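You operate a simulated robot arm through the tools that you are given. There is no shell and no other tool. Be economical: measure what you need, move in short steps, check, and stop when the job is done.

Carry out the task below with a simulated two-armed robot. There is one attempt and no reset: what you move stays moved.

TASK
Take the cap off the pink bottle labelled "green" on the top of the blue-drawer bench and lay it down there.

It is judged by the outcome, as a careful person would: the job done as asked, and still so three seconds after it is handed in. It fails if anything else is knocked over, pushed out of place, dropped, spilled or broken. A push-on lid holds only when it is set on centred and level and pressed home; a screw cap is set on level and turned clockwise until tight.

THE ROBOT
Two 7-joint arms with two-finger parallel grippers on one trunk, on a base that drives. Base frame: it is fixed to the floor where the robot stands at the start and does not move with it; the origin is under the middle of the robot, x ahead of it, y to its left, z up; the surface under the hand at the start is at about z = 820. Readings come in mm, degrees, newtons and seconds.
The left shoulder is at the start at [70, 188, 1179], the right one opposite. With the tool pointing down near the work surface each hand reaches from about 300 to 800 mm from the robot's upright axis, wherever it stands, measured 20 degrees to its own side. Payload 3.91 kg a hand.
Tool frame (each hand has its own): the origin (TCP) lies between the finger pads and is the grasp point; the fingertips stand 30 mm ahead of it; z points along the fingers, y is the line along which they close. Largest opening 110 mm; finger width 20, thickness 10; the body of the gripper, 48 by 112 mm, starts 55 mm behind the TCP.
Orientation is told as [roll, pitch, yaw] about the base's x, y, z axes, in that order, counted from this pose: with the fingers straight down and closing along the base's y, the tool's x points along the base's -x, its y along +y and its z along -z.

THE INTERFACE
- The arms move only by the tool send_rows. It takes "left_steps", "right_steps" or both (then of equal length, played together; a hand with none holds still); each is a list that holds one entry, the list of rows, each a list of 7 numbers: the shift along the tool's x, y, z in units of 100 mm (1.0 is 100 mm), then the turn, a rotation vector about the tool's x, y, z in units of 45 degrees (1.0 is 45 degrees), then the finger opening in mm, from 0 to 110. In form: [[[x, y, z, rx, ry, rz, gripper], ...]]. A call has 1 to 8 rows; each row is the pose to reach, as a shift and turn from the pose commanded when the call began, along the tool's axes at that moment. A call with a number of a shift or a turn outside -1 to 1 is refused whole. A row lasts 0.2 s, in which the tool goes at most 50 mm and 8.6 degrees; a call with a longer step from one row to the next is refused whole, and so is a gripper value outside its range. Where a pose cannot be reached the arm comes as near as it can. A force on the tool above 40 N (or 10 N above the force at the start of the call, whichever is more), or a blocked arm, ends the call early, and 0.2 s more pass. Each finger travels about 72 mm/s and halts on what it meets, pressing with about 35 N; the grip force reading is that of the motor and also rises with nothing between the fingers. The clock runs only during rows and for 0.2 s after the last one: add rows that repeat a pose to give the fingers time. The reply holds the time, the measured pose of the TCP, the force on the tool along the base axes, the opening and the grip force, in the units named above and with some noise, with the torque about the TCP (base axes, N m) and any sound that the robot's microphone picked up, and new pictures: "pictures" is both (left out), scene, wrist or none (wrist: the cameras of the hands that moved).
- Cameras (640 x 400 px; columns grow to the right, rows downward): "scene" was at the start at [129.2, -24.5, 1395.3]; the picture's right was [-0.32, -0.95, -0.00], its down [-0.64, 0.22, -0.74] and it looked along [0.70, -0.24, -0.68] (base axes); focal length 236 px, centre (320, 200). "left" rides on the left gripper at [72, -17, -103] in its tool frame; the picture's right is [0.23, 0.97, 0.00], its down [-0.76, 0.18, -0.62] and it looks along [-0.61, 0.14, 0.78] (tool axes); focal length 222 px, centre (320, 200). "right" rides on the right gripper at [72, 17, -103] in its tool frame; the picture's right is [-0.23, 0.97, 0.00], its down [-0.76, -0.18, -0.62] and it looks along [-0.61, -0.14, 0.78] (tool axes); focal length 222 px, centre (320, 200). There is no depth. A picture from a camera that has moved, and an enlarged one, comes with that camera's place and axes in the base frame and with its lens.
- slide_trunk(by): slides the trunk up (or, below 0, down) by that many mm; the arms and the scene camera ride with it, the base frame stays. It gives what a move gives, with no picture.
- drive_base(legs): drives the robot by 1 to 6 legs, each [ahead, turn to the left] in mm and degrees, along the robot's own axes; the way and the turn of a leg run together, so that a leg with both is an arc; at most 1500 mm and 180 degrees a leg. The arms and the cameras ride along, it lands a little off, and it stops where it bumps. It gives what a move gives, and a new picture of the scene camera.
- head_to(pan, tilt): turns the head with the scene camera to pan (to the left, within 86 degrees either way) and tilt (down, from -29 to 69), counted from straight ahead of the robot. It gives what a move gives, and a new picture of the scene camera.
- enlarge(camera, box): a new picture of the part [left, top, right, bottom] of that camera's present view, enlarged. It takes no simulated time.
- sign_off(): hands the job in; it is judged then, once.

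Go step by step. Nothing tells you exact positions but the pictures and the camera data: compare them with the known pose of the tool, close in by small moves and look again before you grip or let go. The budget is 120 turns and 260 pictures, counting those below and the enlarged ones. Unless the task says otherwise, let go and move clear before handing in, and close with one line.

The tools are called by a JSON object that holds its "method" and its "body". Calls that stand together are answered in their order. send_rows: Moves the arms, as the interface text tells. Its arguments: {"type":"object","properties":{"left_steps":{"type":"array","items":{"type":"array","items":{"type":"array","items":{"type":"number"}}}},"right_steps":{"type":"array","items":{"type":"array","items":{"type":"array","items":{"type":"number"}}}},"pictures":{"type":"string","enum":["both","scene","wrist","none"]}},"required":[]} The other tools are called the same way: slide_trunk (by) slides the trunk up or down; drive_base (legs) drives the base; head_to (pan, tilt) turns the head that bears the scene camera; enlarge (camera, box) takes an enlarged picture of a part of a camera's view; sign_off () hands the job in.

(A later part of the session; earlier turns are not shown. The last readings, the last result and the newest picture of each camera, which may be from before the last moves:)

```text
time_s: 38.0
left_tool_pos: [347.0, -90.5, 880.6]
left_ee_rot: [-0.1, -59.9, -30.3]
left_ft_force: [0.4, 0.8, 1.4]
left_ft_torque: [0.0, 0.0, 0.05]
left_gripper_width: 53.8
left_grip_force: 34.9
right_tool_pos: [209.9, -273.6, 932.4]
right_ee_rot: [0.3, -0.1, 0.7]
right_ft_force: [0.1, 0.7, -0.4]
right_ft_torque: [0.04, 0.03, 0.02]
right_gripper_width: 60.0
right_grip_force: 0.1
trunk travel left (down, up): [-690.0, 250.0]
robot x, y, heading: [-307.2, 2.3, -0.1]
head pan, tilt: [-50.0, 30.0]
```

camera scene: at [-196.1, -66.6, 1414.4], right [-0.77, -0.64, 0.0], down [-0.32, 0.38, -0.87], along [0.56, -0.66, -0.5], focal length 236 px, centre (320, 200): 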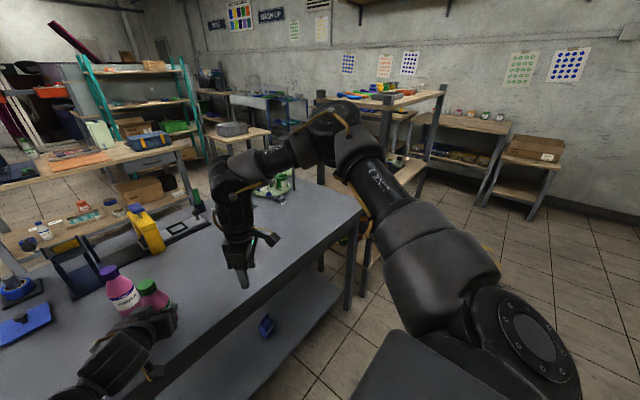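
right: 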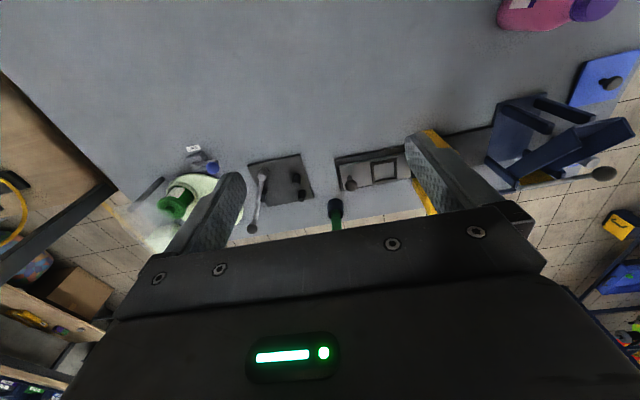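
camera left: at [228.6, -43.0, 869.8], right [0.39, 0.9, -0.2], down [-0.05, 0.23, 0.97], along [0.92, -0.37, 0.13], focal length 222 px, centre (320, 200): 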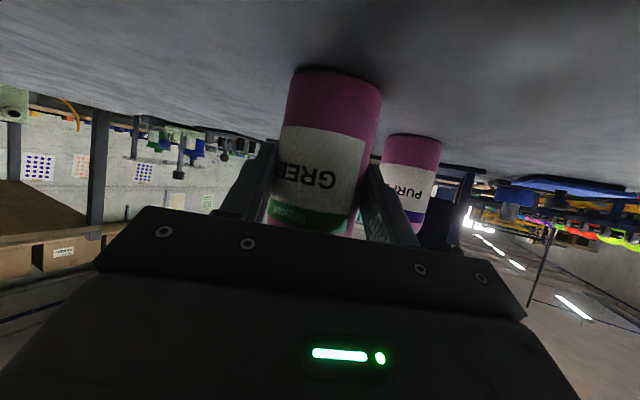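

That worked without hitting a limit. From this lower position I'll try straight forward.

{"method": "send_rows", "body": {"right_steps": [[[-0.25, 0, 0, 0, 0, 0, 60], [-0.5, 0, 0, 0, 0, 0, 60], [-0.75, 0, 0, 0, 0, 0, 60], [-1.0, 0, 0, 0, 0, 0, 60], [-1.0, 0, 0, 0, 0, 0, 60]]], "pictures": "scene"}}

```text
time_s: 39.2
left_tool_pos: [344.2, -91.6, 879.9]
left_ee_rot: [-0.1, -60.0, -30.2]
left_ft_force: [-0.8, 0.3, 1.3]
left_ft_torque: [-0.08, 0.0, -0.01]
left_gripper_width: 53.5
left_grip_force: 34.4
right_tool_pos: [258.4, -310.1, 953.1]
right_ee_rot: [0.1, -0.1, 0.8]
right_ft_force: [0.6, -0.1, 0.2]
right_ft_torque: [-0.01, -0.01, 0.05]
right_gripper_width: 59.9
right_grip_force: 0.1
right hand out of reach, approached as far as the arm can: row 1, 2, 3, 4, 5
trunk travel left (down, up): [-690.0, 250.0]
robot x, y, heading: [-302.8, -2.5, -0.3]
head pan, tilt: [-50.0, 30.0]
camera scene: at [-196.1, -66.7, 1414.4], right [-0.77, -0.64, 0.0], down [-0.32, 0.38, -0.87], along [0.56, -0.66, -0.5], focal length 236 px, centre (320, 200)
```

scene: 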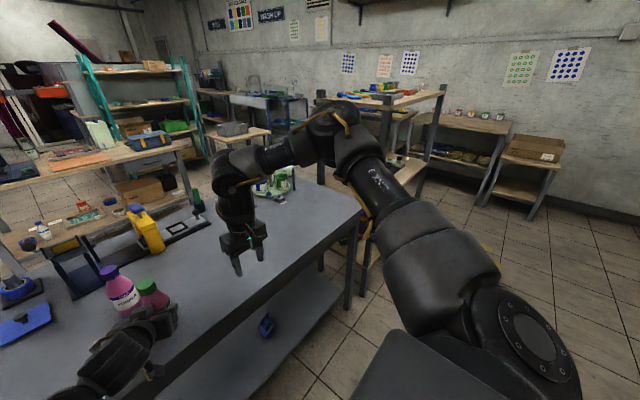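

The upper arm is swung far outward, unlike the left arm at the start. I'll stretch the right arm out over the empty right half of the bench so its elbow can re-settle, then come inward.

{"method": "send_rows", "body": {"right_steps": [[[-0.1, -0.3, -0.2, 0, 0, 0, 60], [-0.2, -0.6, -0.4, 0, 0, 0, 60], [-0.3, -0.9, -0.5, 0, 0, 0, 60], [-0.6, -1.0, -0.5, 0, 0, 0, 60], [-0.9, -1.0, -0.5, 0, 0, 0, 60], [-1.0, -1.0, -0.5, 0, 0, 0, 60], [-1.0, -1.0, -0.5, 0, 0, 0, 60]]], "pictures": "none"}}

{"method": "send_rows", "body": {"right_steps": [[[0, -0.3, 0, 0, 0, 0, 60], [0, -0.6, 0, 0, 0, 0, 60], [0, -0.9, 0, 0, 0, 0, 60], [-0.3, -1.0, 0, 0, 0, 0, 60], [-0.7, -1.0, 0, 0, 0, 0, 60], [-1.0, -1.0, 0, 0, 0, 0, 60], [-1.0, -1.0, 0, 0, 0, 0, 60]]], "pictures": "scene"}}

```text
time_s: 40.8
left_tool_pos: [345.3, -90.8, 879.1]
left_ee_rot: [-0.1, -59.9, -30.3]
left_ft_force: [0.4, -0.6, 0.6]
left_ft_torque: [-0.06, 0.0, -0.01]
left_gripper_width: 53.5
left_grip_force: 35.0
right_tool_pos: [315.1, -416.0, 1002.1]
right_ee_rot: [0.0, -0.1, 0.7]
right_ft_force: [-0.1, 0.0, -0.8]
right_ft_torque: [-0.01, -0.01, -0.01]
right_gripper_width: 60.0
right_grip_force: 0.0
right hand out of reach, approached as far as the arm can: row 5, 6, 7
trunk travel left (down, up): [-690.0, 250.0]
robot x, y, heading: [-303.4, 1.7, -0.1]
head pan, tilt: [-50.0, 30.0]
```

```text
time_s: 42.4
left_tool_pos: [345.0, -90.4, 880.0]
left_ee_rot: [-0.2, -59.9, -30.2]
left_ft_force: [0.6, 0.4, 1.0]
left_ft_torque: [-0.1, -0.05, 0.02]
left_gripper_width: 53.7
left_grip_force: 34.8
right_tool_pos: [317.5, -511.8, 1000.7]
right_ee_rot: [-0.1, -0.1, 0.8]
right_ft_force: [-0.9, -0.6, -0.2]
right_ft_torque: [0.03, -0.01, 0.02]
right_gripper_width: 59.9
right_grip_force: 0.1
right hand out of reach, approached as far as the arm can: row 4, 5, 6, 7
trunk travel left (down, up): [-690.0, 250.0]
robot x, y, heading: [-301.8, 1.1, -0.2]
head pan, tilt: [-50.0, 30.0]
camera scene: at [-195.9, -66.9, 1414.4], right [-0.77, -0.64, 0.0], down [-0.32, 0.38, -0.87], along [0.56, -0.66, -0.5], focal length 236 px, centre (320, 200)
```

scene: 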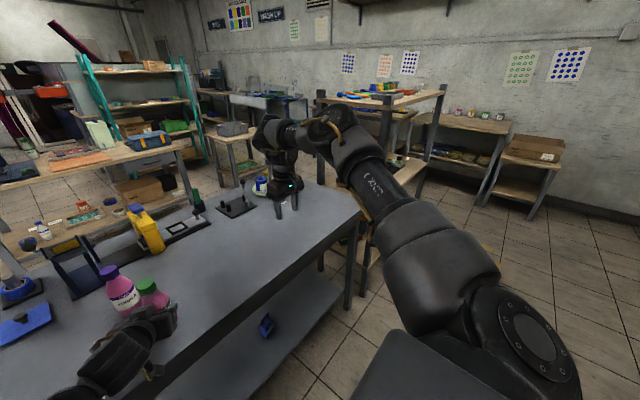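

The upper arm hasn't moved, so stretching didn't help. Next I'll try the opposite: draw the hand in close to the body and inward, then extend forward.

{"method": "send_rows", "body": {"right_steps": [[[0.25, 0.25, -0.1, 0, 0, 0, 60], [0.5, 0.5, -0.2, 0, 0, 0, 60], [0.75, 0.75, -0.3, 0, 0, 0, 60], [1.0, 1.0, -0.4, 0, 0, 0, 60]]], "pictures": "none"}}

{"method": "send_rows", "body": {"right_steps": [[[0.25, 0.25, -0.1, 0, 0, 0, 60], [0.5, 0.5, -0.2, 0, 0, 0, 60], [0.75, 0.75, -0.3, 0, 0, 0, 60], [1.0, 1.0, -0.4, 0, 0, 0, 60]]], "pictures": "none"}}

{"method": "send_rows", "body": {"right_steps": [[[0.2, 0.25, 0, 0, 0, 0, 60], [0.4, 0.5, 0, 0, 0, 0, 60], [0.5, 0.75, 0, 0, 0, 0, 60], [0.6, 1.0, 0, 0, 0, 0, 60], [0.6, 1.0, 0, 0, 0, 0, 60]]], "pictures": "scene"}}

```text
time_s: 43.4
left_tool_pos: [346.6, -90.9, 880.4]
left_ee_rot: [-0.1, -59.9, -30.3]
left_ft_force: [-0.2, 0.0, 0.5]
left_ft_torque: [0.06, 0.04, 0.0]
left_gripper_width: 53.5
left_grip_force: 34.7
right_tool_pos: [215.3, -411.2, 1040.2]
right_ee_rot: [0.1, 0.0, 0.7]
right_ft_force: [-0.1, 0.6, -0.2]
right_ft_torque: [-0.01, 0.03, 0.01]
right_gripper_width: 60.2
right_grip_force: 0.1
trunk travel left (down, up): [-690.0, 250.0]
robot x, y, heading: [-306.4, -0.0, -0.1]
head pan, tilt: [-50.0, 30.0]
```

```text
time_s: 44.4
left_tool_pos: [344.1, -90.2, 880.7]
left_ee_rot: [-0.1, -59.8, -30.2]
left_ft_force: [0.8, -0.3, -0.5]
left_ft_torque: [0.01, 0.01, -0.02]
left_gripper_width: 53.6
left_grip_force: 35.2
right_tool_pos: [116.2, -312.4, 1080.5]
right_ee_rot: [-0.1, -0.1, 0.7]
right_ft_force: [-0.6, 0.2, -0.2]
right_ft_torque: [-0.03, -0.02, 0.01]
right_gripper_width: 60.0
right_grip_force: 0.0
trunk travel left (down, up): [-690.0, 250.0]
robot x, y, heading: [-301.3, -0.0, -0.1]
head pan, tilt: [-50.0, 30.0]
```

```text
time_s: 45.6
left_tool_pos: [345.3, -90.3, 880.4]
left_ee_rot: [-0.1, -59.9, -30.2]
left_ft_force: [1.6, -0.5, 0.0]
left_ft_torque: [-0.12, -0.06, 0.04]
left_gripper_width: 53.5
left_grip_force: 34.7
right_tool_pos: [95.8, -291.8, 1087.9]
right_ee_rot: [0.0, 0.0, 0.8]
right_ft_force: [-0.8, 0.9, -0.3]
right_ft_torque: [0.0, 0.0, 0.01]
right_gripper_width: 59.7
right_grip_force: 0.0
right hand out of reach, approached as far as the arm can: row 1, 2, 3, 4, 5
trunk travel left (down, up): [-690.0, 250.0]
robot x, y, heading: [-302.9, -0.4, -0.3]
head pan, tilt: [-50.0, 30.0]
camera scene: at [-196.0, -67.2, 1414.3], right [-0.77, -0.64, 0.0], down [-0.32, 0.38, -0.87], along [0.56, -0.66, -0.5], focal length 236 px, centre (320, 200)
```

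scene: 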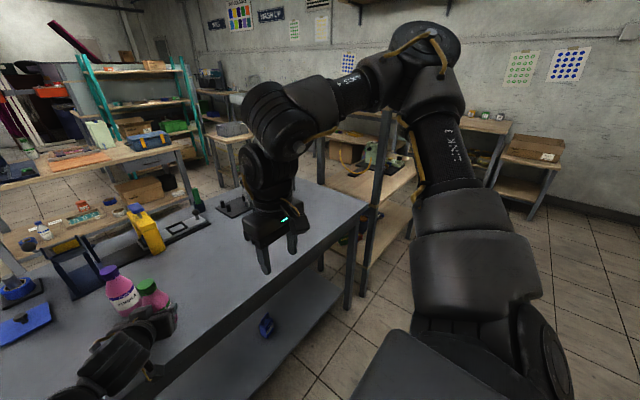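

The right arm can't come further inward here. It has good reach about 25–30° to its own side, so I'll let go with the left, turn the base left about 20° and re-grip from there. First I'll release and back the left hand off.

{"method": "send_rows", "body": {"left_steps": [[[0, 0, 0, 0, 0, 0, 66], [0, 0, 0, 0, 0, 0, 80], [0, 0, 0, 0, 0, 0, 80], [0, 0, -0.3, 0, 0, 0, 80], [0, 0, -0.6, 0, 0, 0, 80], [0, 0, -1.0, 0, 0, 0, 80], [0, 0, -1.0, 0, 0, 0, 80]]], "pictures": "wrist"}}

```text
time_s: 47.2
left_tool_pos: [270.3, -48.7, 928.2]
left_ee_rot: [0.0, -59.9, -30.2]
left_ft_force: [0.7, -0.5, 0.2]
left_ft_torque: [0.02, 0.03, 0.0]
left_gripper_width: 79.9
left_grip_force: 0.1
right_tool_pos: [96.7, -292.9, 1088.8]
right_ee_rot: [0.1, 0.1, 0.8]
right_ft_force: [-0.3, -0.4, 0.5]
right_ft_torque: [-0.01, 0.02, -0.03]
right_gripper_width: 60.1
right_grip_force: 0.1
trunk travel left (down, up): [-690.0, 250.0]
robot x, y, heading: [-305.3, 0.8, -0.0]
head pan, tilt: [-50.0, 30.0]
camera left: at [153.0, 0.4, 918.1], right [0.39, 0.9, -0.2], down [-0.04, 0.23, 0.97], along [0.92, -0.37, 0.13], focal length 222 px, centre (320, 200)
```

left: 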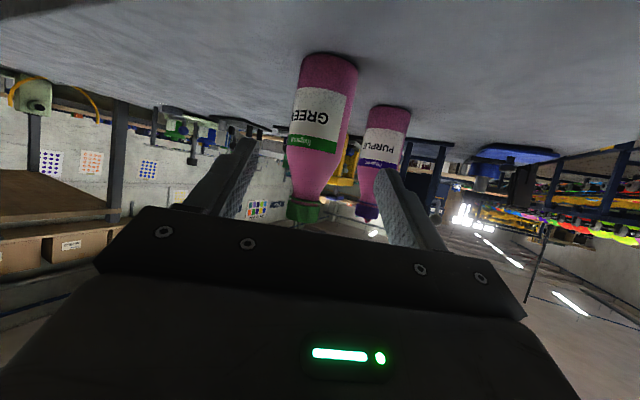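

The bottle stands free and upright. I'll turn left 20° and move slightly forward.

{"method": "drive_base", "body": {"legs": [[0, 20], [40, 0]]}}

{"method": "head_to", "body": {"pan": -30, "tilt": 45}}

```text
time_s: 49.2
left_tool_pos: [285.4, 164.0, 930.6]
left_ee_rot: [0.0, -59.9, -10.3]
left_ft_force: [0.3, -0.4, 0.4]
left_ft_torque: [0.01, -0.03, 0.02]
left_gripper_width: 80.0
left_grip_force: 0.0
right_tool_pos: [206.7, -122.5, 1089.6]
right_ee_rot: [0.0, -0.1, 21.0]
right_ft_force: [0.1, 0.6, 0.2]
right_ft_torque: [0.0, -0.02, -0.03]
right_gripper_width: 60.2
right_grip_force: 0.1
trunk travel left (down, up): [-690.0, 250.0]
robot x, y, heading: [-270.7, 10.8, 19.9]
head pan, tilt: [-50.0, 30.0]
camera scene: at [-145.1, -13.5, 1414.7], right [-0.5, -0.87, 0.0], down [-0.43, 0.25, -0.87], along [0.75, -0.43, -0.5], focal length 236 px, centre (320, 200)
```

scene: 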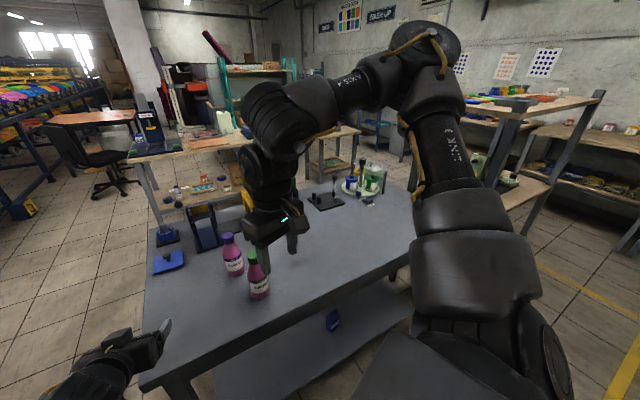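

```text
time_s: 50.0
left_tool_pos: [287.8, 165.3, 928.7]
left_ee_rot: [0.0, -59.8, -10.1]
left_ft_force: [-1.2, 0.4, 0.8]
left_ft_torque: [-0.02, 0.03, -0.03]
left_gripper_width: 80.0
left_grip_force: 0.0
right_tool_pos: [208.1, -121.3, 1088.7]
right_ee_rot: [0.0, 0.0, 20.9]
right_ft_force: [-0.3, 0.1, 0.6]
right_ft_torque: [0.02, 0.0, 0.02]
right_gripper_width: 59.8
right_grip_force: 0.1
trunk travel left (down, up): [-690.0, 250.0]
robot x, y, heading: [-268.4, 12.2, 20.0]
head pan, tilt: [-30.0, 45.0]
camera scene: at [-140.6, 18.9, 1391.8], right [-0.17, -0.98, 0.0], down [-0.7, 0.12, -0.71], along [0.7, -0.12, -0.71], focal length 236 px, centre (320, 200)
```

scene: 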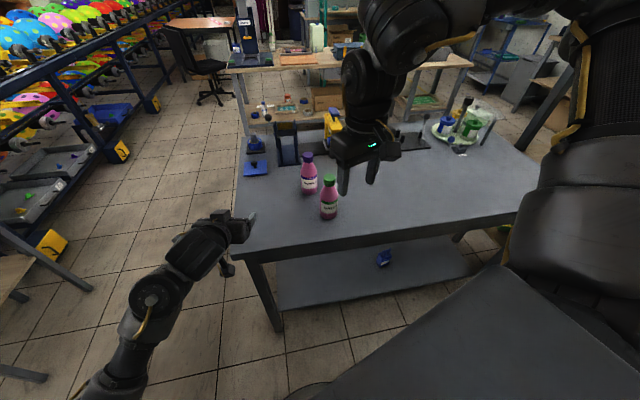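

The robot now faces 20° left, with the bottle at about (544, -307) in its own frame. I'll check that the right hand can get above the cap.

{"method": "send_rows", "body": {"right_steps": [[[-0.3, -0.05, 0.05, 0, 0, 0, 60], [-0.6, -0.1, 0.1, 0, 0, 0, 60], [-0.9, -0.15, 0.15, 0, 0, 0, 60], [-0.9, -0.15, 0.2, 0, 0, 0, 60]]], "pictures": "none"}}

{"method": "send_rows", "body": {"right_steps": [[[-0.25, -0.03, 0, 0, 0, 0, 60], [-0.5, -0.06, 0.1, 0, 0, 0, 60], [-0.5, -0.06, 0.2, 0, 0, 0, 60], [-0.5, -0.06, 0.2, 0, 0, 0, 60]]], "pictures": "both"}}

```text
time_s: 51.0
left_tool_pos: [286.9, 166.2, 929.5]
left_ee_rot: [-0.1, -60.0, -10.1]
left_ft_force: [0.8, -0.4, 0.2]
left_ft_torque: [0.04, -0.02, 0.02]
left_gripper_width: 79.8
left_grip_force: 0.0
right_tool_pos: [297.8, -105.2, 1069.2]
right_ee_rot: [-0.1, -0.1, 21.1]
right_ft_force: [-0.5, 0.3, 0.0]
right_ft_torque: [0.0, 0.01, 0.01]
right_gripper_width: 60.3
right_grip_force: 0.1
trunk travel left (down, up): [-690.0, 250.0]
robot x, y, heading: [-267.5, 13.2, 20.1]
head pan, tilt: [-30.0, 45.0]
```

```text
time_s: 52.0
left_tool_pos: [287.1, 165.5, 928.3]
left_ee_rot: [-0.2, -59.9, -10.2]
left_ft_force: [-0.2, 0.2, -0.4]
left_ft_torque: [-0.01, 0.01, -0.02]
left_gripper_width: 79.9
left_grip_force: 0.1
right_tool_pos: [347.3, -91.8, 1048.2]
right_ee_rot: [0.0, 0.0, 20.9]
right_ft_force: [1.2, -0.6, 0.6]
right_ft_torque: [-0.03, -0.01, -0.02]
right_gripper_width: 60.0
right_grip_force: 0.1
trunk travel left (down, up): [-690.0, 250.0]
robot x, y, heading: [-268.4, 14.1, 20.1]
head pan, tilt: [-30.0, 45.0]
camera scene: at [-140.2, 19.3, 1391.7], right [-0.17, -0.98, 0.0], down [-0.7, 0.12, -0.71], along [0.7, -0.12, -0.71], focal length 236 px, centre (320, 200)
camera right: at [273.6, -101.8, 1151.1], right [-0.14, 0.99, 0.0], down [0.78, 0.11, 0.62], along [0.62, 0.08, -0.78], focal length 222 px, centre (320, 200)
```

scene: 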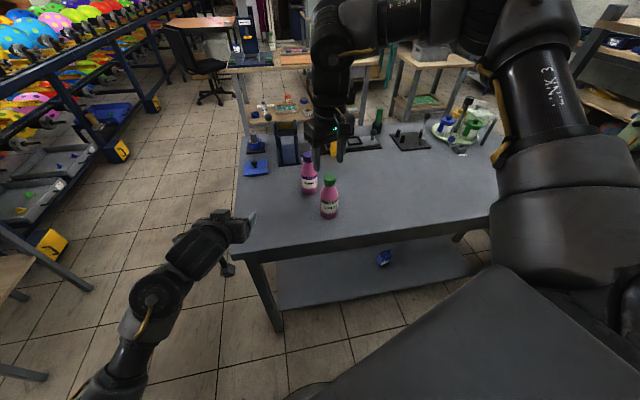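
right: 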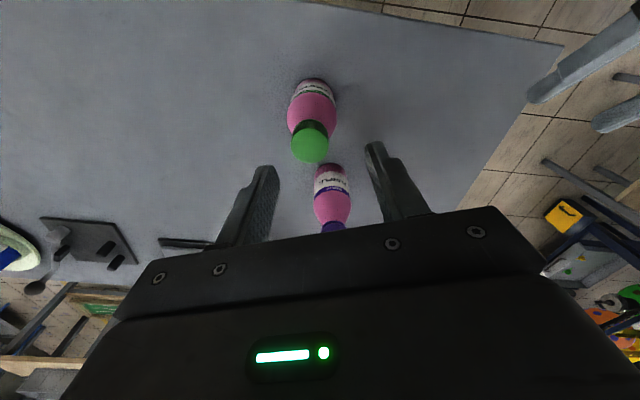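

The right hand reaches the cap area without trouble. Views now agree on the bottle centre at about (354, -96). Next I'll bring the left hand round to base yaw -55 in front of its new grasp direction.

{"method": "send_rows", "body": {"left_steps": [[[-0.04, -0.15, 0, 0.144, 0, 0.083, 80], [-0.08, -0.3, 0.01, 0.289, 0, 0.167, 80], [-0.13, -0.45, 0.02, 0.433, 0, 0.25, 80], [-0.17, -0.6, 0.03, 0.577, 0, 0.333, 80], [-0.21, -0.75, 0.03, 0.722, 0, 0.417, 80], [-0.25, -0.89, 0.04, 0.866, 0, 0.5, 80], [-0.25, -0.89, 0.04, 0.866, 0, 0.5, 80]]], "pictures": "both"}}

```text
time_s: 53.6
left_tool_pos: [287.3, 75.7, 950.0]
left_ee_rot: [-0.2, -60.0, -55.2]
left_ft_force: [-0.3, -0.4, -0.1]
left_ft_torque: [-0.05, 0.0, 0.0]
left_gripper_width: 80.2
left_grip_force: 0.0
right_tool_pos: [347.3, -91.0, 1048.3]
right_ee_rot: [0.0, 0.0, 21.0]
right_ft_force: [0.1, 0.0, -0.5]
right_ft_torque: [-0.01, 0.02, 0.02]
right_gripper_width: 60.0
right_grip_force: 0.1
trunk travel left (down, up): [-690.0, 250.0]
robot x, y, heading: [-263.8, 15.0, 20.1]
head pan, tilt: [-30.0, 45.0]
camera scene: at [-140.8, 19.2, 1391.8], right [-0.17, -0.98, 0.0], down [-0.7, 0.12, -0.71], along [0.7, -0.12, -0.71], focal length 236 px, centre (320, 200)
camera left: at [201.9, 168.3, 938.2], right [0.74, 0.65, -0.2], down [0.06, 0.23, 0.97], along [0.68, -0.73, 0.13], focal length 222 px, centre (320, 200)
```

scene: 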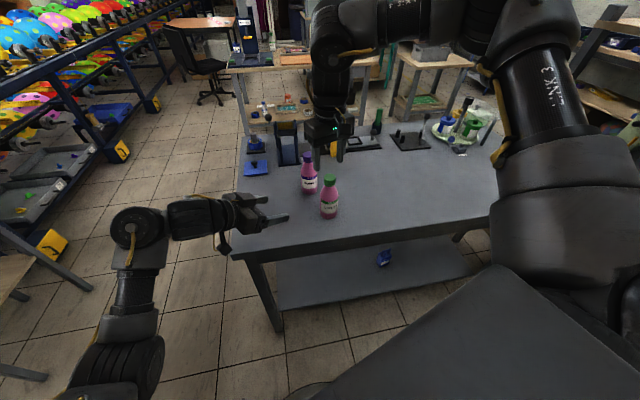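
left: 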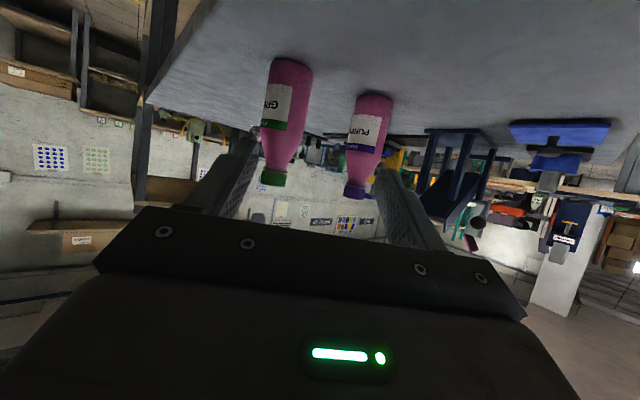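

Now align laterally and advance partway along the fingers.

{"method": "send_rows", "body": {"left_steps": [[[-0.1, -0.2, 0.1, 0, 0, 0, 80], [-0.2, -0.425, 0.25, 0, 0, 0, 80], [-0.29, -0.425, 0.6, 0, 0, 0, 80], [-0.29, -0.425, 0.95, 0, 0, 0, 80], [-0.29, -0.425, 1.0, 0, 0, 0, 80], [-0.29, -0.425, 1.0, 0, 0, 0, 80]]], "pictures": "wrist"}}

```text
time_s: 55.0
left_tool_pos: [310.6, -32.7, 923.1]
left_ee_rot: [-0.3, -60.1, -55.0]
left_ft_force: [-0.2, 0.3, -0.3]
left_ft_torque: [0.02, -0.01, 0.01]
left_gripper_width: 80.1
left_grip_force: 0.0
right_tool_pos: [346.9, -91.4, 1048.8]
right_ee_rot: [-0.1, -0.1, 21.0]
right_ft_force: [-0.8, 0.1, 0.1]
right_ft_torque: [0.01, -0.04, -0.03]
right_gripper_width: 60.0
right_grip_force: 0.0
trunk travel left (down, up): [-690.0, 250.0]
robot x, y, heading: [-267.3, 12.5, 19.9]
head pan, tilt: [-30.0, 45.0]
camera left: at [224.2, 60.8, 911.4], right [0.73, 0.65, -0.2], down [0.06, 0.23, 0.97], along [0.68, -0.72, 0.13], focal length 222 px, centre (320, 200)
```

left: 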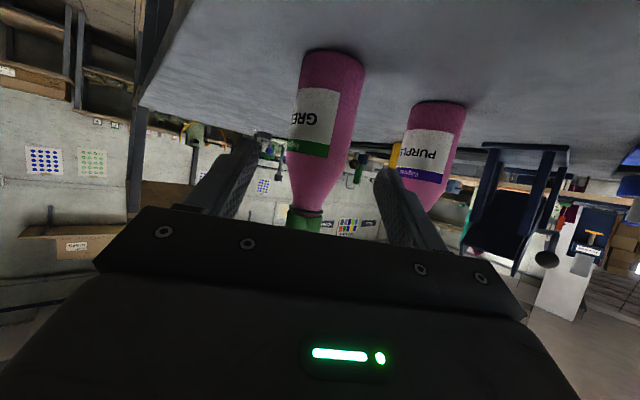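

Well centred. I'll advance the last ~88 mm and then close.

{"method": "send_rows", "body": {"left_steps": [[[0, 0.01, 0.3, 0, 0, 0, 80], [-0.01, 0.015, 0.6, 0, 0, 0, 80], [-0.01, 0.015, 0.88, 0, 0, 0, 80], [-0.01, 0.015, 0.88, 0, 0, 0, 80]]], "pictures": "wrist"}}

```text
time_s: 56.2
left_tool_pos: [365.5, -60.3, 860.8]
left_ee_rot: [1.3, -58.0, -54.2]
left_ft_force: [-0.7, 0.2, -0.7]
left_ft_torque: [0.02, -0.02, 0.02]
left_gripper_width: 80.5
left_grip_force: 0.1
right_tool_pos: [347.3, -92.7, 1049.0]
right_ee_rot: [0.0, 0.0, 21.0]
right_ft_force: [-0.3, 0.1, 0.4]
right_ft_torque: [0.02, 0.0, 0.01]
right_gripper_width: 60.1
right_grip_force: 0.0
trunk travel left (down, up): [-690.0, 250.0]
robot x, y, heading: [-266.7, 13.3, 19.9]
head pan, tilt: [-30.0, 45.0]
stopped in row 4 (left hand): the arm was blocked; the commanded pose is now the measured one
camera left: at [276.5, 30.0, 854.4], right [0.71, 0.68, -0.18], down [0.06, 0.2, 0.98], along [0.7, -0.7, 0.1], focal length 222 px, centre (320, 200)
```

left: 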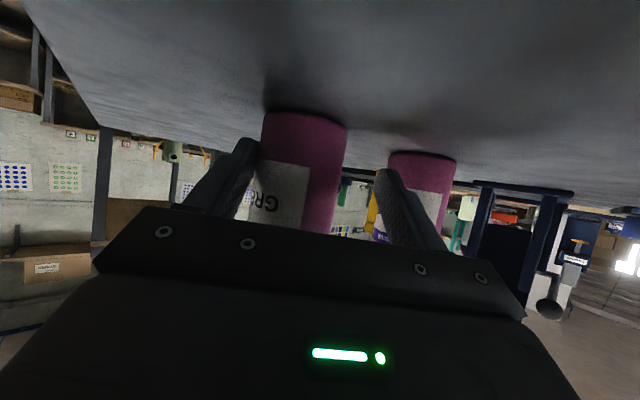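

The left arm got blocked and slid off the line, with no force on the tool. I'll look at the whole arm.

{"method": "head_to", "body": {"pan": 5, "tilt": 50}}

{"method": "enlarge", "body": {"camera": "scene", "box": [280, 80, 520, 230]}}

```text
time_s: 57.2
left_tool_pos: [365.7, -59.7, 860.8]
left_ee_rot: [1.2, -58.0, -54.1]
left_ft_force: [0.0, -0.1, -0.2]
left_ft_torque: [0.02, -0.02, 0.01]
left_gripper_width: 80.1
left_grip_force: 0.0
right_tool_pos: [345.1, -90.8, 1049.5]
right_ee_rot: [0.1, 0.0, 21.0]
right_ft_force: [-0.5, -0.1, -0.1]
right_ft_torque: [0.02, -0.01, -0.02]
right_gripper_width: 60.0
right_grip_force: 0.1
trunk travel left (down, up): [-690.0, 250.0]
robot x, y, heading: [-265.9, 12.6, 19.8]
head pan, tilt: [5.0, 50.0]
camera scene: at [-150.7, 65.7, 1384.8], right [0.42, -0.91, 0.0], down [-0.69, -0.32, -0.64], along [0.58, 0.27, -0.77], focal length 236 px, centre (320, 200)
```

scene: 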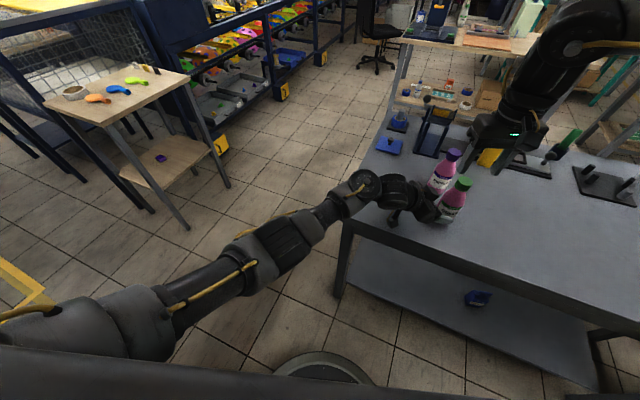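

```text
2.67 times, centred on (400, 155) of scene
camera zoom: at [-150.7, 65.7, 1384.8], right [0.42, -0.91, 0.0], down [-0.69, -0.32, -0.64], along [0.58, 0.27, -0.77], focal length 630 px, centre (107, 320)
```

zoom: 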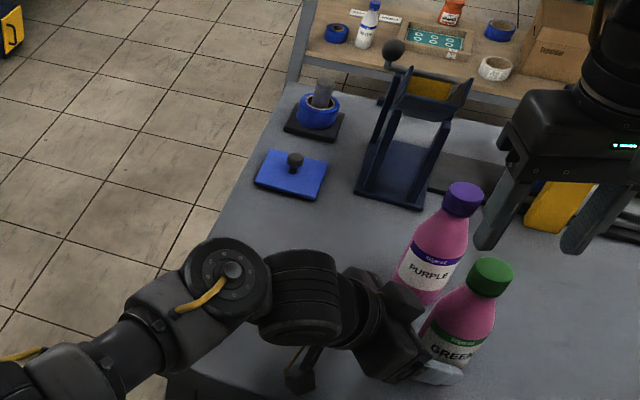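

The left arm is almost straight here (near its limit), so it slid sideways. The bottle looks untouched. I'll back off, move the base a bit closer, and use a less crossed hand angle.

{"method": "send_rows", "body": {"left_steps": [[[0, 0, -0.3, 0, 0, 0, 80], [0, 0, -0.6, 0, 0, 0, 80], [0, 0, -0.95, 0, 0, 0, 80], [-0.2, 0, -1.0, 0, 0, 0, 80], [-0.2, 0, -1.0, 0, 0, 0, 80]]], "pictures": "wrist"}}

```text
time_s: 58.4
left_tool_pos: [318.1, -2.1, 930.7]
left_ee_rot: [1.0, -58.1, -54.1]
left_ft_force: [0.1, -0.5, 0.4]
left_ft_torque: [-0.02, -0.01, 0.0]
left_gripper_width: 79.8
left_grip_force: 0.1
right_tool_pos: [346.2, -91.2, 1049.2]
right_ee_rot: [0.0, 0.0, 21.0]
right_ft_force: [0.3, 0.4, 0.4]
right_ft_torque: [0.01, -0.02, 0.0]
right_gripper_width: 59.9
right_grip_force: 0.1
trunk travel left (down, up): [-690.0, 250.0]
robot x, y, heading: [-266.2, 14.3, 19.6]
head pan, tilt: [5.0, 50.0]
camera left: at [230.5, 87.4, 924.4], right [0.71, 0.68, -0.18], down [0.06, 0.2, 0.98], along [0.7, -0.7, 0.1], focal length 222 px, centre (320, 200)
```

left: 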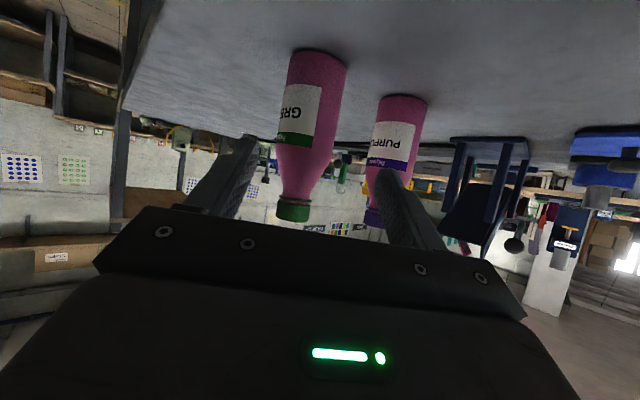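

{"method": "send_rows", "body": {"left_steps": [[[-0.01, -0.2, -0.15, -0.14, 0, -0.08, 80], [-0.03, -0.4, -0.3, -0.28, 0, -0.16, 80], [-0.04, -0.6, -0.4, -0.42, 0, -0.24, 80], [-0.06, -0.82, -0.48, -0.558, 0, -0.322, 80], [-0.06, -0.82, -0.48, -0.558, 0, -0.322, 80]]], "pictures": "none"}}

{"method": "drive_base", "body": {"legs": [[60, 0]]}}

```text
time_s: 59.6
left_tool_pos: [231.0, -22.7, 960.2]
left_ee_rot: [2.7, -58.4, -26.6]
left_ft_force: [-0.9, -0.4, 0.2]
left_ft_torque: [0.0, -0.01, -0.05]
left_gripper_width: 80.0
left_grip_force: 0.0
right_tool_pos: [347.4, -92.3, 1049.1]
right_ee_rot: [0.0, 0.0, 21.0]
right_ft_force: [1.3, -0.7, 0.4]
right_ft_torque: [-0.02, 0.02, 0.04]
right_gripper_width: 59.9
right_grip_force: 0.0
trunk travel left (down, up): [-690.0, 250.0]
robot x, y, heading: [-267.3, 12.7, 20.3]
head pan, tilt: [5.0, 50.0]
```

```text
time_s: 60.6
left_tool_pos: [282.1, -3.8, 963.2]
left_ee_rot: [3.1, -58.8, -27.0]
left_ft_force: [-0.3, -0.4, 0.6]
left_ft_torque: [-0.04, 0.02, 0.03]
left_gripper_width: 80.0
left_grip_force: 0.0
right_tool_pos: [396.9, -72.8, 1051.2]
right_ee_rot: [0.0, -0.3, 20.9]
right_ft_force: [-1.0, 0.3, 1.2]
right_ft_torque: [0.01, -0.04, 0.02]
right_gripper_width: 60.1
right_grip_force: 0.1
trunk travel left (down, up): [-690.0, 250.0]
robot x, y, heading: [-213.7, 32.4, 20.0]
head pan, tilt: [5.0, 50.0]
camera scene: at [-102.3, 83.9, 1385.7], right [0.42, -0.91, 0.0], down [-0.69, -0.32, -0.65], along [0.59, 0.27, -0.76], focal length 236 px, centre (320, 200)
```

scene: 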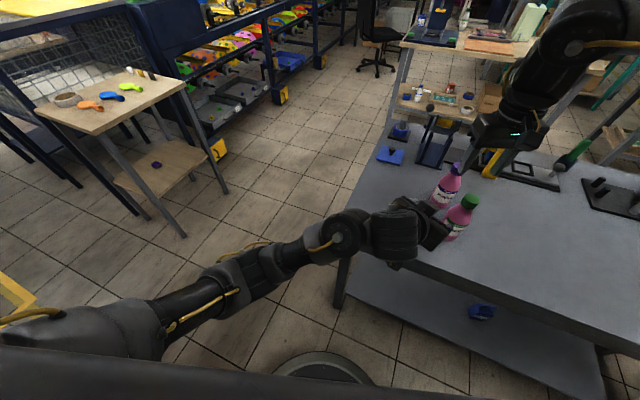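

Robot is closer now. I'll correct the small roll and move to a pre-grasp point about 70 mm short of the bottle.

{"method": "send_rows", "body": {"left_steps": [[[0.04, -0.25, 0.05, 0.03, -0.01, 0, 80], [0.1, -0.49, 0.2, 0.069, -0.027, 0, 80], [0.17, -0.49, 0.45, 0.069, -0.027, 0, 80], [0.17, -0.49, 0.64, 0.069, -0.027, 0, 80], [0.17, -0.49, 0.64, 0.069, -0.027, 0, 80]]], "pictures": "wrist"}}

```text
time_s: 61.8
left_tool_pos: [309.0, -65.7, 912.6]
left_ee_rot: [-0.5, -59.8, -26.6]
left_ft_force: [-0.3, 0.1, 0.0]
left_ft_torque: [0.02, 0.02, -0.02]
left_gripper_width: 80.3
left_grip_force: 0.0
right_tool_pos: [402.7, -72.1, 1049.4]
right_ee_rot: [-0.1, 0.0, 20.8]
right_ft_force: [0.4, 0.6, 0.3]
right_ft_torque: [-0.03, 0.0, 0.01]
right_gripper_width: 60.1
right_grip_force: 0.0
trunk travel left (down, up): [-690.0, 250.0]
robot x, y, heading: [-211.3, 32.9, 20.3]
head pan, tilt: [5.0, 50.0]
camera left: at [188.6, -24.1, 902.5], right [0.34, 0.92, -0.2], down [-0.06, 0.23, 0.97], along [0.94, -0.32, 0.13], focal length 222 px, centre (320, 200)
```

left: 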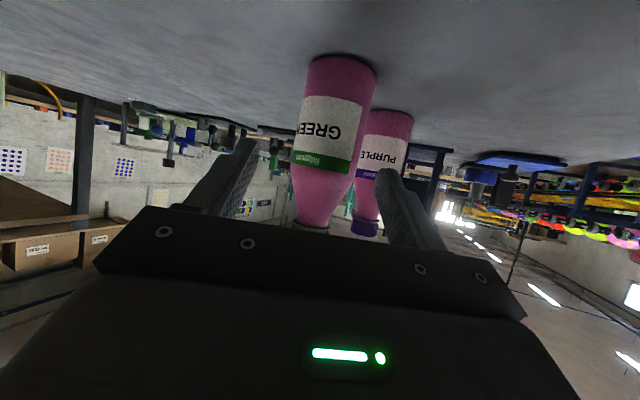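

The bottle sits about 6 mm to one side, so I'll shift and advance, then check before closing.

{"method": "send_rows", "body": {"left_steps": [[[0, 0.06, 0.1, 0, 0, 0, 80], [0, 0.06, 0.3, 0, 0, 0, 80], [0, 0.06, 0.5, 0, 0, 0, 80], [0, 0.06, 0.6, 0, 0, 0, 80], [0, 0.06, 0.6, 0, 0, 0, 80]]], "pictures": "wrist"}}

{"method": "head_to", "body": {"pan": -30, "tilt": 48}}

{"method": "enlarge", "body": {"camera": "scene", "box": [240, 130, 400, 230]}}

```text
time_s: 63.2
left_tool_pos: [365.8, -50.4, 862.2]
left_ee_rot: [3.2, -58.3, -27.8]
left_ft_force: [-0.3, -0.2, -0.5]
left_ft_torque: [-0.05, 0.0, -0.03]
left_gripper_width: 79.9
left_grip_force: 0.0
right_tool_pos: [402.0, -70.7, 1049.5]
right_ee_rot: [0.0, 0.0, 21.0]
right_ft_force: [0.6, -0.7, 0.3]
right_ft_torque: [-0.02, 0.01, 0.01]
right_gripper_width: 59.9
right_grip_force: 0.0
trunk travel left (down, up): [-690.0, 250.0]
robot x, y, heading: [-214.8, 32.8, 20.4]
head pan, tilt: [5.0, 50.0]
stopped in row 5 (left hand): the arm was blocked; the commanded pose is now the measured one
camera left: at [245.2, -11.9, 854.8], right [0.31, 0.94, -0.16], down [-0.05, 0.19, 0.98], along [0.95, -0.29, 0.11], focal length 222 px, centre (320, 200)
```

left: 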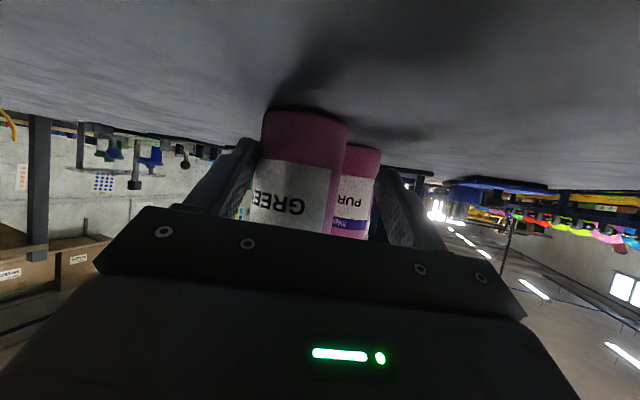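

```text
time_s: 64.2
left_tool_pos: [366.5, -50.8, 862.8]
left_ee_rot: [3.2, -58.2, -27.7]
left_ft_force: [0.1, 0.4, -0.4]
left_ft_torque: [0.01, -0.04, -0.01]
left_gripper_width: 79.8
left_grip_force: 0.1
right_tool_pos: [402.4, -71.6, 1048.1]
right_ee_rot: [0.1, -0.1, 20.9]
right_ft_force: [0.4, -0.7, -2.1]
right_ft_torque: [0.02, 0.03, 0.02]
right_gripper_width: 60.0
right_grip_force: 0.0
trunk travel left (down, up): [-690.0, 250.0]
robot x, y, heading: [-214.2, 31.3, 20.1]
head pan, tilt: [-30.0, 48.0]
camera scene: at [-88.0, 39.7, 1387.5], right [-0.17, -0.98, 0.0], down [-0.73, 0.13, -0.67], along [0.66, -0.12, -0.74], focal length 236 px, centre (320, 200)
```

scene: 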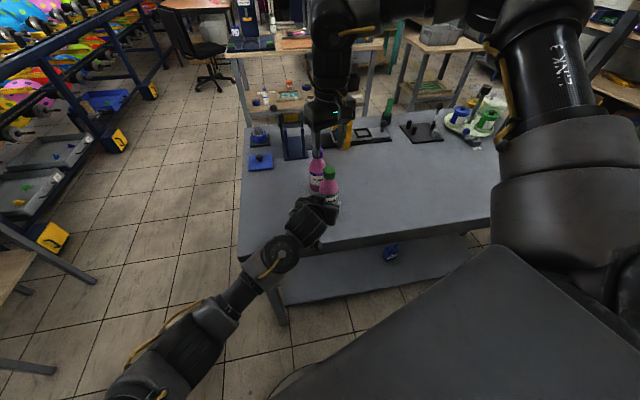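

```text
4.00 times, centred on (320, 180) of scene
camera zoom: at [-88.0, 39.7, 1387.5], right [-0.17, -0.98, 0.0], down [-0.73, 0.13, -0.67], along [0.66, -0.12, -0.74], focal length 944 px, centre (320, 280)
```

zoom: 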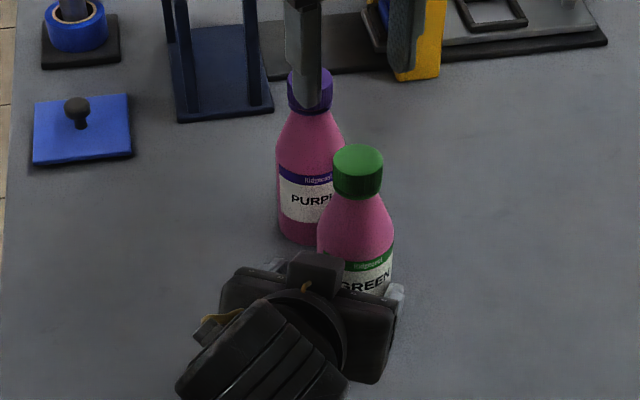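

Blocked again, and the hand's slide nudged the green bottle: it now stands at about (373, -66), still upright, with purple untouched at (465, -50). I'll back the left hand straight off before rethinking.

{"method": "send_rows", "body": {"left_steps": [[[0, -0.06, -0.05, 0, 0, 0, 80], [0, -0.06, -0.3, 0, 0, 0, 80], [0, -0.06, -0.6, 0, 0, 0, 80], [-0.1, -0.06, -1.0, 0, 0, 0, 80], [-0.1, -0.06, -1.0, 0, 0, 0, 80]]], "pictures": "wrist"}}

{"method": "send_rows", "body": {"right_steps": [[[0, 0.3, 0, 0, 0, 0, 60], [0, 0.6, 0, 0, 0, 0, 60], [0, 0.9, 0, 0, 0, 0, 60], [0, 0.9, 0, 0, 0, 0, 60]]], "pictures": "scene"}}

```text
time_s: 65.4
left_tool_pos: [287.7, -26.3, 924.2]
left_ee_rot: [2.8, -58.3, -27.6]
left_ft_force: [0.3, 0.1, 0.5]
left_ft_torque: [-0.02, -0.01, 0.01]
left_gripper_width: 80.0
left_grip_force: 0.1
right_tool_pos: [403.3, -71.1, 1047.9]
right_ee_rot: [0.0, 0.0, 21.0]
right_ft_force: [0.1, -0.6, -0.4]
right_ft_torque: [0.0, 0.0, 0.0]
right_gripper_width: 59.9
right_grip_force: 0.0
trunk travel left (down, up): [-690.0, 250.0]
robot x, y, heading: [-214.4, 37.1, 20.1]
head pan, tilt: [-30.0, 48.0]
camera left: at [167.0, 11.9, 916.8], right [0.31, 0.94, -0.17], down [-0.05, 0.19, 0.98], along [0.95, -0.29, 0.11], focal length 222 px, centre (320, 200)
```

left: 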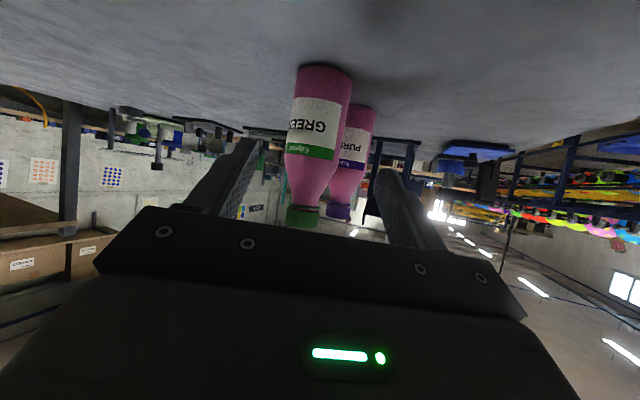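

```text
time_s: 66.4
left_tool_pos: [287.1, -24.9, 923.4]
left_ee_rot: [2.8, -58.4, -27.6]
left_ft_force: [0.9, -0.6, -0.6]
left_ft_torque: [0.01, 0.01, 0.05]
left_gripper_width: 80.0
left_grip_force: 0.1
right_tool_pos: [358.2, -23.8, 1041.3]
right_ee_rot: [0.3, -0.1, 20.9]
right_ft_force: [-0.5, -0.6, -0.2]
right_ft_torque: [0.02, -0.02, 0.0]
right_gripper_width: 59.9
right_grip_force: 0.1
right hand out of reach, approached as far as the arm can: row 2, 3, 4
trunk travel left (down, up): [-690.0, 250.0]
robot x, y, heading: [-209.2, 35.1, 19.8]
head pan, tilt: [-30.0, 48.0]
camera scene: at [-87.5, 39.7, 1387.5], right [-0.17, -0.98, 0.0], down [-0.73, 0.13, -0.67], along [0.66, -0.12, -0.74], focal length 236 px, centre (320, 200)
```

scene: 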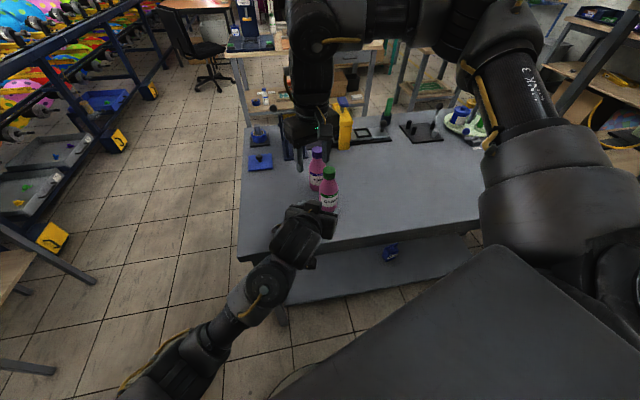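

Diagnosis so far: the right arm reaches the bottle only when it is closer or more to its side, and the left only when it isn't crossing far. So I'll bring the robot nearer (bottle about 420 ahead, 165 right). First I'll swing the left hand clear, back, out and up.

{"method": "send_rows", "body": {"left_steps": [[[0.05, 0.1, -0.3, 0, 0, 0, 80], [0.1, 0.25, -0.6, 0, 0, 0, 80], [0.18, 0.45, -0.8, 0, 0, 0, 80], [0.26, 0.62, -0.95, 0, 0, 0, 80]]], "pictures": "none"}}

{"method": "send_rows", "body": {"left_steps": [[[0.07, 0.15, -0.25, 0, 0, 0, 80], [0.13, 0.3, -0.5, 0, 0, 0, 80], [0.2, 0.45, -0.7, 0, 0, 0, 80], [0.26, 0.62, -0.9, 0, 0, 0, 80]]], "pictures": "none"}}

```text
time_s: 67.4
left_tool_pos: [230.3, 71.6, 953.2]
left_ee_rot: [3.1, -58.3, -27.7]
left_ft_force: [0.0, 0.1, 0.1]
left_ft_torque: [0.01, -0.02, 0.0]
left_gripper_width: 79.9
left_grip_force: 0.0
right_tool_pos: [358.4, -25.2, 1041.7]
right_ee_rot: [0.1, -0.2, 20.9]
right_ft_force: [0.3, 0.4, -0.1]
right_ft_torque: [-0.02, -0.03, 0.0]
right_gripper_width: 59.9
right_grip_force: 0.1
trunk travel left (down, up): [-690.0, 250.0]
robot x, y, heading: [-212.4, 35.4, 19.9]
head pan, tilt: [-30.0, 48.0]
```

```text
time_s: 68.4
left_tool_pos: [172.0, 165.9, 976.6]
left_ee_rot: [3.1, -57.8, -28.0]
left_ft_force: [0.0, 0.5, 0.4]
left_ft_torque: [0.0, -0.01, 0.01]
left_gripper_width: 80.3
left_grip_force: 0.2
right_tool_pos: [358.3, -24.2, 1043.7]
right_ee_rot: [0.2, -0.3, 20.9]
right_ft_force: [-0.5, -0.1, -0.6]
right_ft_torque: [0.0, 0.0, -0.01]
right_gripper_width: 60.1
right_grip_force: 0.2
trunk travel left (down, up): [-690.0, 250.0]
robot x, y, heading: [-213.3, 36.1, 19.9]
head pan, tilt: [-30.0, 48.0]
```

{"method": "send_rows", "body": {"left_steps": [[[0.08, 0.18, -0.2, 0, 0, 0, 80], [0.16, 0.36, -0.4, 0, 0, 0, 80], [0.24, 0.55, -0.6, 0, 0, 0, 80], [0.3, 0.73, -0.8, 0, 0, 0, 80], [0.3, 0.73, -0.8, 0, 0, 0, 80]]], "pictures": "none"}}

```text
time_s: 68.9
left_tool_pos: [152.1, 234.9, 930.5]
left_ee_rot: [17.0, -48.0, -38.5]
left_ft_force: [0.3, -0.1, -0.3]
left_ft_torque: [-0.01, 0.03, 0.0]
left_gripper_width: 80.1
left_grip_force: 0.1
left hand out of reach, approached as far as the arm can: row 1, 2
right_tool_pos: [358.6, -22.9, 1041.8]
right_ee_rot: [0.2, -0.1, 21.1]
right_ft_force: [-0.2, 0.2, 0.4]
right_ft_torque: [-0.01, -0.01, 0.0]
right_gripper_width: 60.1
right_grip_force: 0.0
trunk travel left (down, up): [-690.0, 250.0]
robot x, y, heading: [-209.9, 35.1, 19.7]
head pan, tilt: [-30.0, 48.0]
stopped in row 2 (left hand): the arm was blocked; the commanded pose is now the measured one
```

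The left arm hit something about itself again. I'll look at it.

{"method": "head_to", "body": {"pan": 45, "tilt": 55}}

```text
time_s: 70.3
left_tool_pos: [153.2, 234.4, 930.2]
left_ee_rot: [17.0, -48.0, -38.5]
left_ft_force: [0.2, 0.7, -0.1]
left_ft_torque: [0.0, -0.04, -0.02]
left_gripper_width: 79.8
left_grip_force: 0.1
right_tool_pos: [359.1, -24.0, 1043.2]
right_ee_rot: [0.2, -0.1, 20.9]
right_ft_force: [-0.5, -0.1, -0.5]
right_ft_torque: [0.02, -0.01, -0.01]
right_gripper_width: 60.1
right_grip_force: 0.1
trunk travel left (down, up): [-690.0, 250.0]
robot x, y, heading: [-210.1, 31.9, 20.1]
head pan, tilt: [45.0, 55.0]
camera scene: at [-135.2, 118.8, 1378.4], right [0.91, -0.42, 0.0], down [-0.35, -0.74, -0.57], along [0.24, 0.52, -0.82], focal length 236 px, centre (320, 200)
```

scene: 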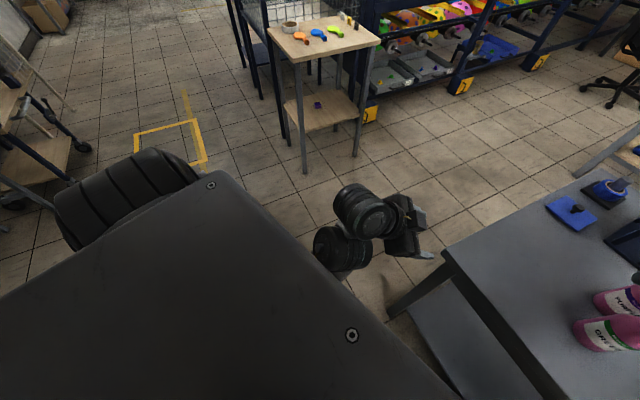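

The left elbow has dropped and tucked under the chest, which is what blocked it. I'll bring the left hand out, forward and up so its elbow swings clear again.

{"method": "send_rows", "body": {"left_steps": [[[-0.1, 0.18, -0.08, 0, 0, 0, 80], [-0.2, 0.36, -0.15, 0, 0, 0, 80], [-0.3, 0.54, -0.23, 0, 0, 0, 80], [-0.4, 0.72, -0.3, 0, 0, 0, 80], [-0.4, 0.72, -0.3, 0, 0, 0, 80]]], "pictures": "scene"}}

```text
time_s: 70.8
left_tool_pos: [136.9, 299.3, 903.0]
left_ee_rot: [23.9, -36.3, -43.4]
left_ft_force: [0.0, 0.2, 0.2]
left_ft_torque: [-0.06, 0.01, -0.02]
left_gripper_width: 80.0
left_grip_force: 0.1
right_tool_pos: [358.9, -22.9, 1042.1]
right_ee_rot: [0.2, 0.0, 21.0]
right_ft_force: [0.8, -1.6, 0.8]
right_ft_torque: [0.01, -0.03, 0.01]
right_gripper_width: 60.2
right_grip_force: 0.0
trunk travel left (down, up): [-690.0, 250.0]
robot x, y, heading: [-212.3, 32.2, 20.2]
head pan, tilt: [45.0, 55.0]
stopped in row 2 (left hand): the arm was blocked; the commanded pose is now the measured one
camera scene: at [-135.0, 120.2, 1378.2], right [0.91, -0.42, 0.0], down [-0.35, -0.74, -0.57], along [0.24, 0.52, -0.82], focal length 236 px, centre (320, 200)
```

scene: 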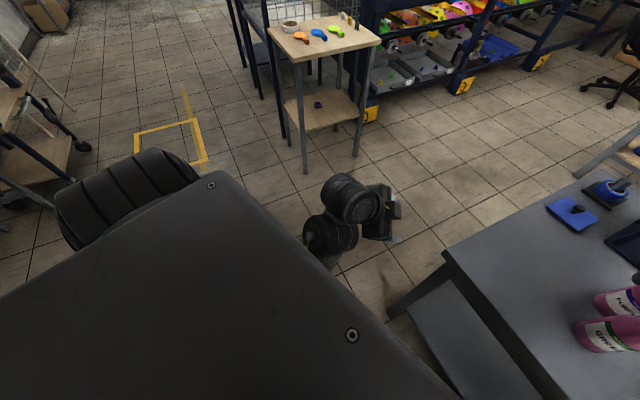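

The elbow is still pressing. I'll extend straight forward, which should pull the elbow out from under the chest.

{"method": "send_rows", "body": {"left_steps": [[[-0.12, 0.19, 0.12, 0, 0, 0, 80], [-0.24, 0.38, 0.23, 0, 0, 0, 80], [-0.36, 0.58, 0.35, 0, 0, 0, 80], [-0.48, 0.77, 0.46, 0, 0, 0, 80], [-0.48, 0.77, 0.46, 0, 0, 0, 80]]], "pictures": "scene"}}

```text
time_s: 72.0
left_tool_pos: [228.1, 334.7, 918.6]
left_ee_rot: [24.1, -35.5, -43.4]
left_ft_force: [0.2, -0.1, -0.2]
left_ft_torque: [0.0, -0.02, 0.01]
left_gripper_width: 80.1
left_grip_force: 0.0
right_tool_pos: [358.5, -24.6, 1042.8]
right_ee_rot: [0.2, -0.1, 21.1]
right_ft_force: [-0.7, -0.5, -0.2]
right_ft_torque: [0.0, 0.04, 0.0]
right_gripper_width: 60.1
right_grip_force: 0.0
trunk travel left (down, up): [-690.0, 250.0]
robot x, y, heading: [-211.6, 35.4, 20.0]
head pan, tilt: [45.0, 55.0]
camera scene: at [-135.7, 118.4, 1378.4], right [0.91, -0.42, 0.0], down [-0.35, -0.74, -0.57], along [0.24, 0.52, -0.82], focal length 236 px, centre (320, 200)
```

scene: 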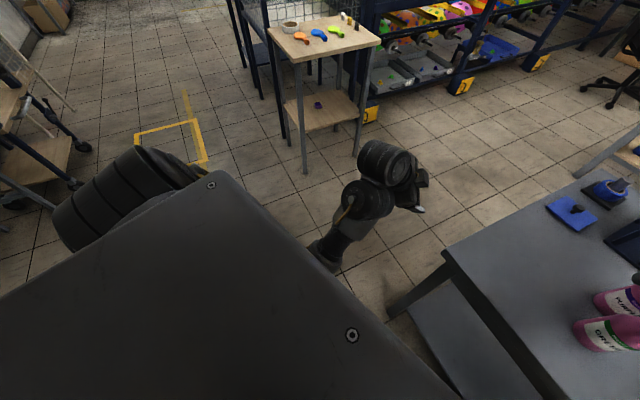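

Moving freely now. Continue forward and up.

{"method": "send_rows", "body": {"left_steps": [[[-0.17, 0.21, 0.03, 0, 0, 0, 80], [-0.34, 0.42, 0.05, 0, 0, 0, 80], [-0.51, 0.63, 0.08, 0, 0, 0, 80], [-0.68, 0.84, 0.1, 0, 0, 0, 80], [-0.68, 0.84, 0.1, 0, 0, 0, 80]]], "pictures": "scene"}}

```text
time_s: 73.2
left_tool_pos: [315.6, 361.1, 985.1]
left_ee_rot: [24.1, -36.3, -43.4]
left_ft_force: [-1.0, 0.1, 0.5]
left_ft_torque: [-0.01, 0.01, -0.03]
left_gripper_width: 79.8
left_grip_force: 0.1
right_tool_pos: [359.0, -25.2, 1043.3]
right_ee_rot: [0.1, -0.1, 21.0]
right_ft_force: [0.6, 0.8, -0.7]
right_ft_torque: [-0.01, -0.01, 0.01]
right_gripper_width: 59.9
right_grip_force: 0.1
trunk travel left (down, up): [-690.0, 250.0]
robot x, y, heading: [-211.8, 36.5, 19.8]
head pan, tilt: [45.0, 55.0]
camera scene: at [-135.7, 118.6, 1378.4], right [0.91, -0.42, 0.0], down [-0.35, -0.74, -0.57], along [0.24, 0.52, -0.82], focal length 236 px, centre (320, 200)
```

scene: 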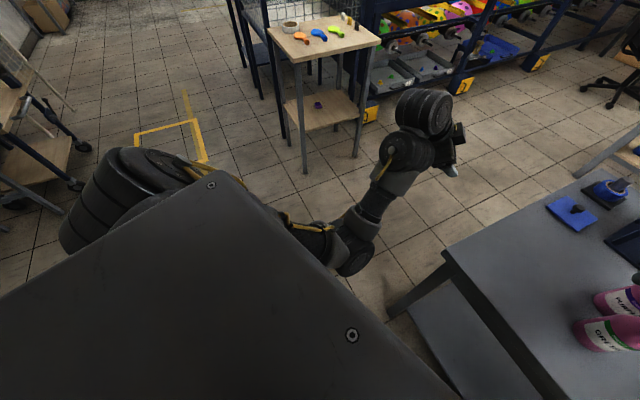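

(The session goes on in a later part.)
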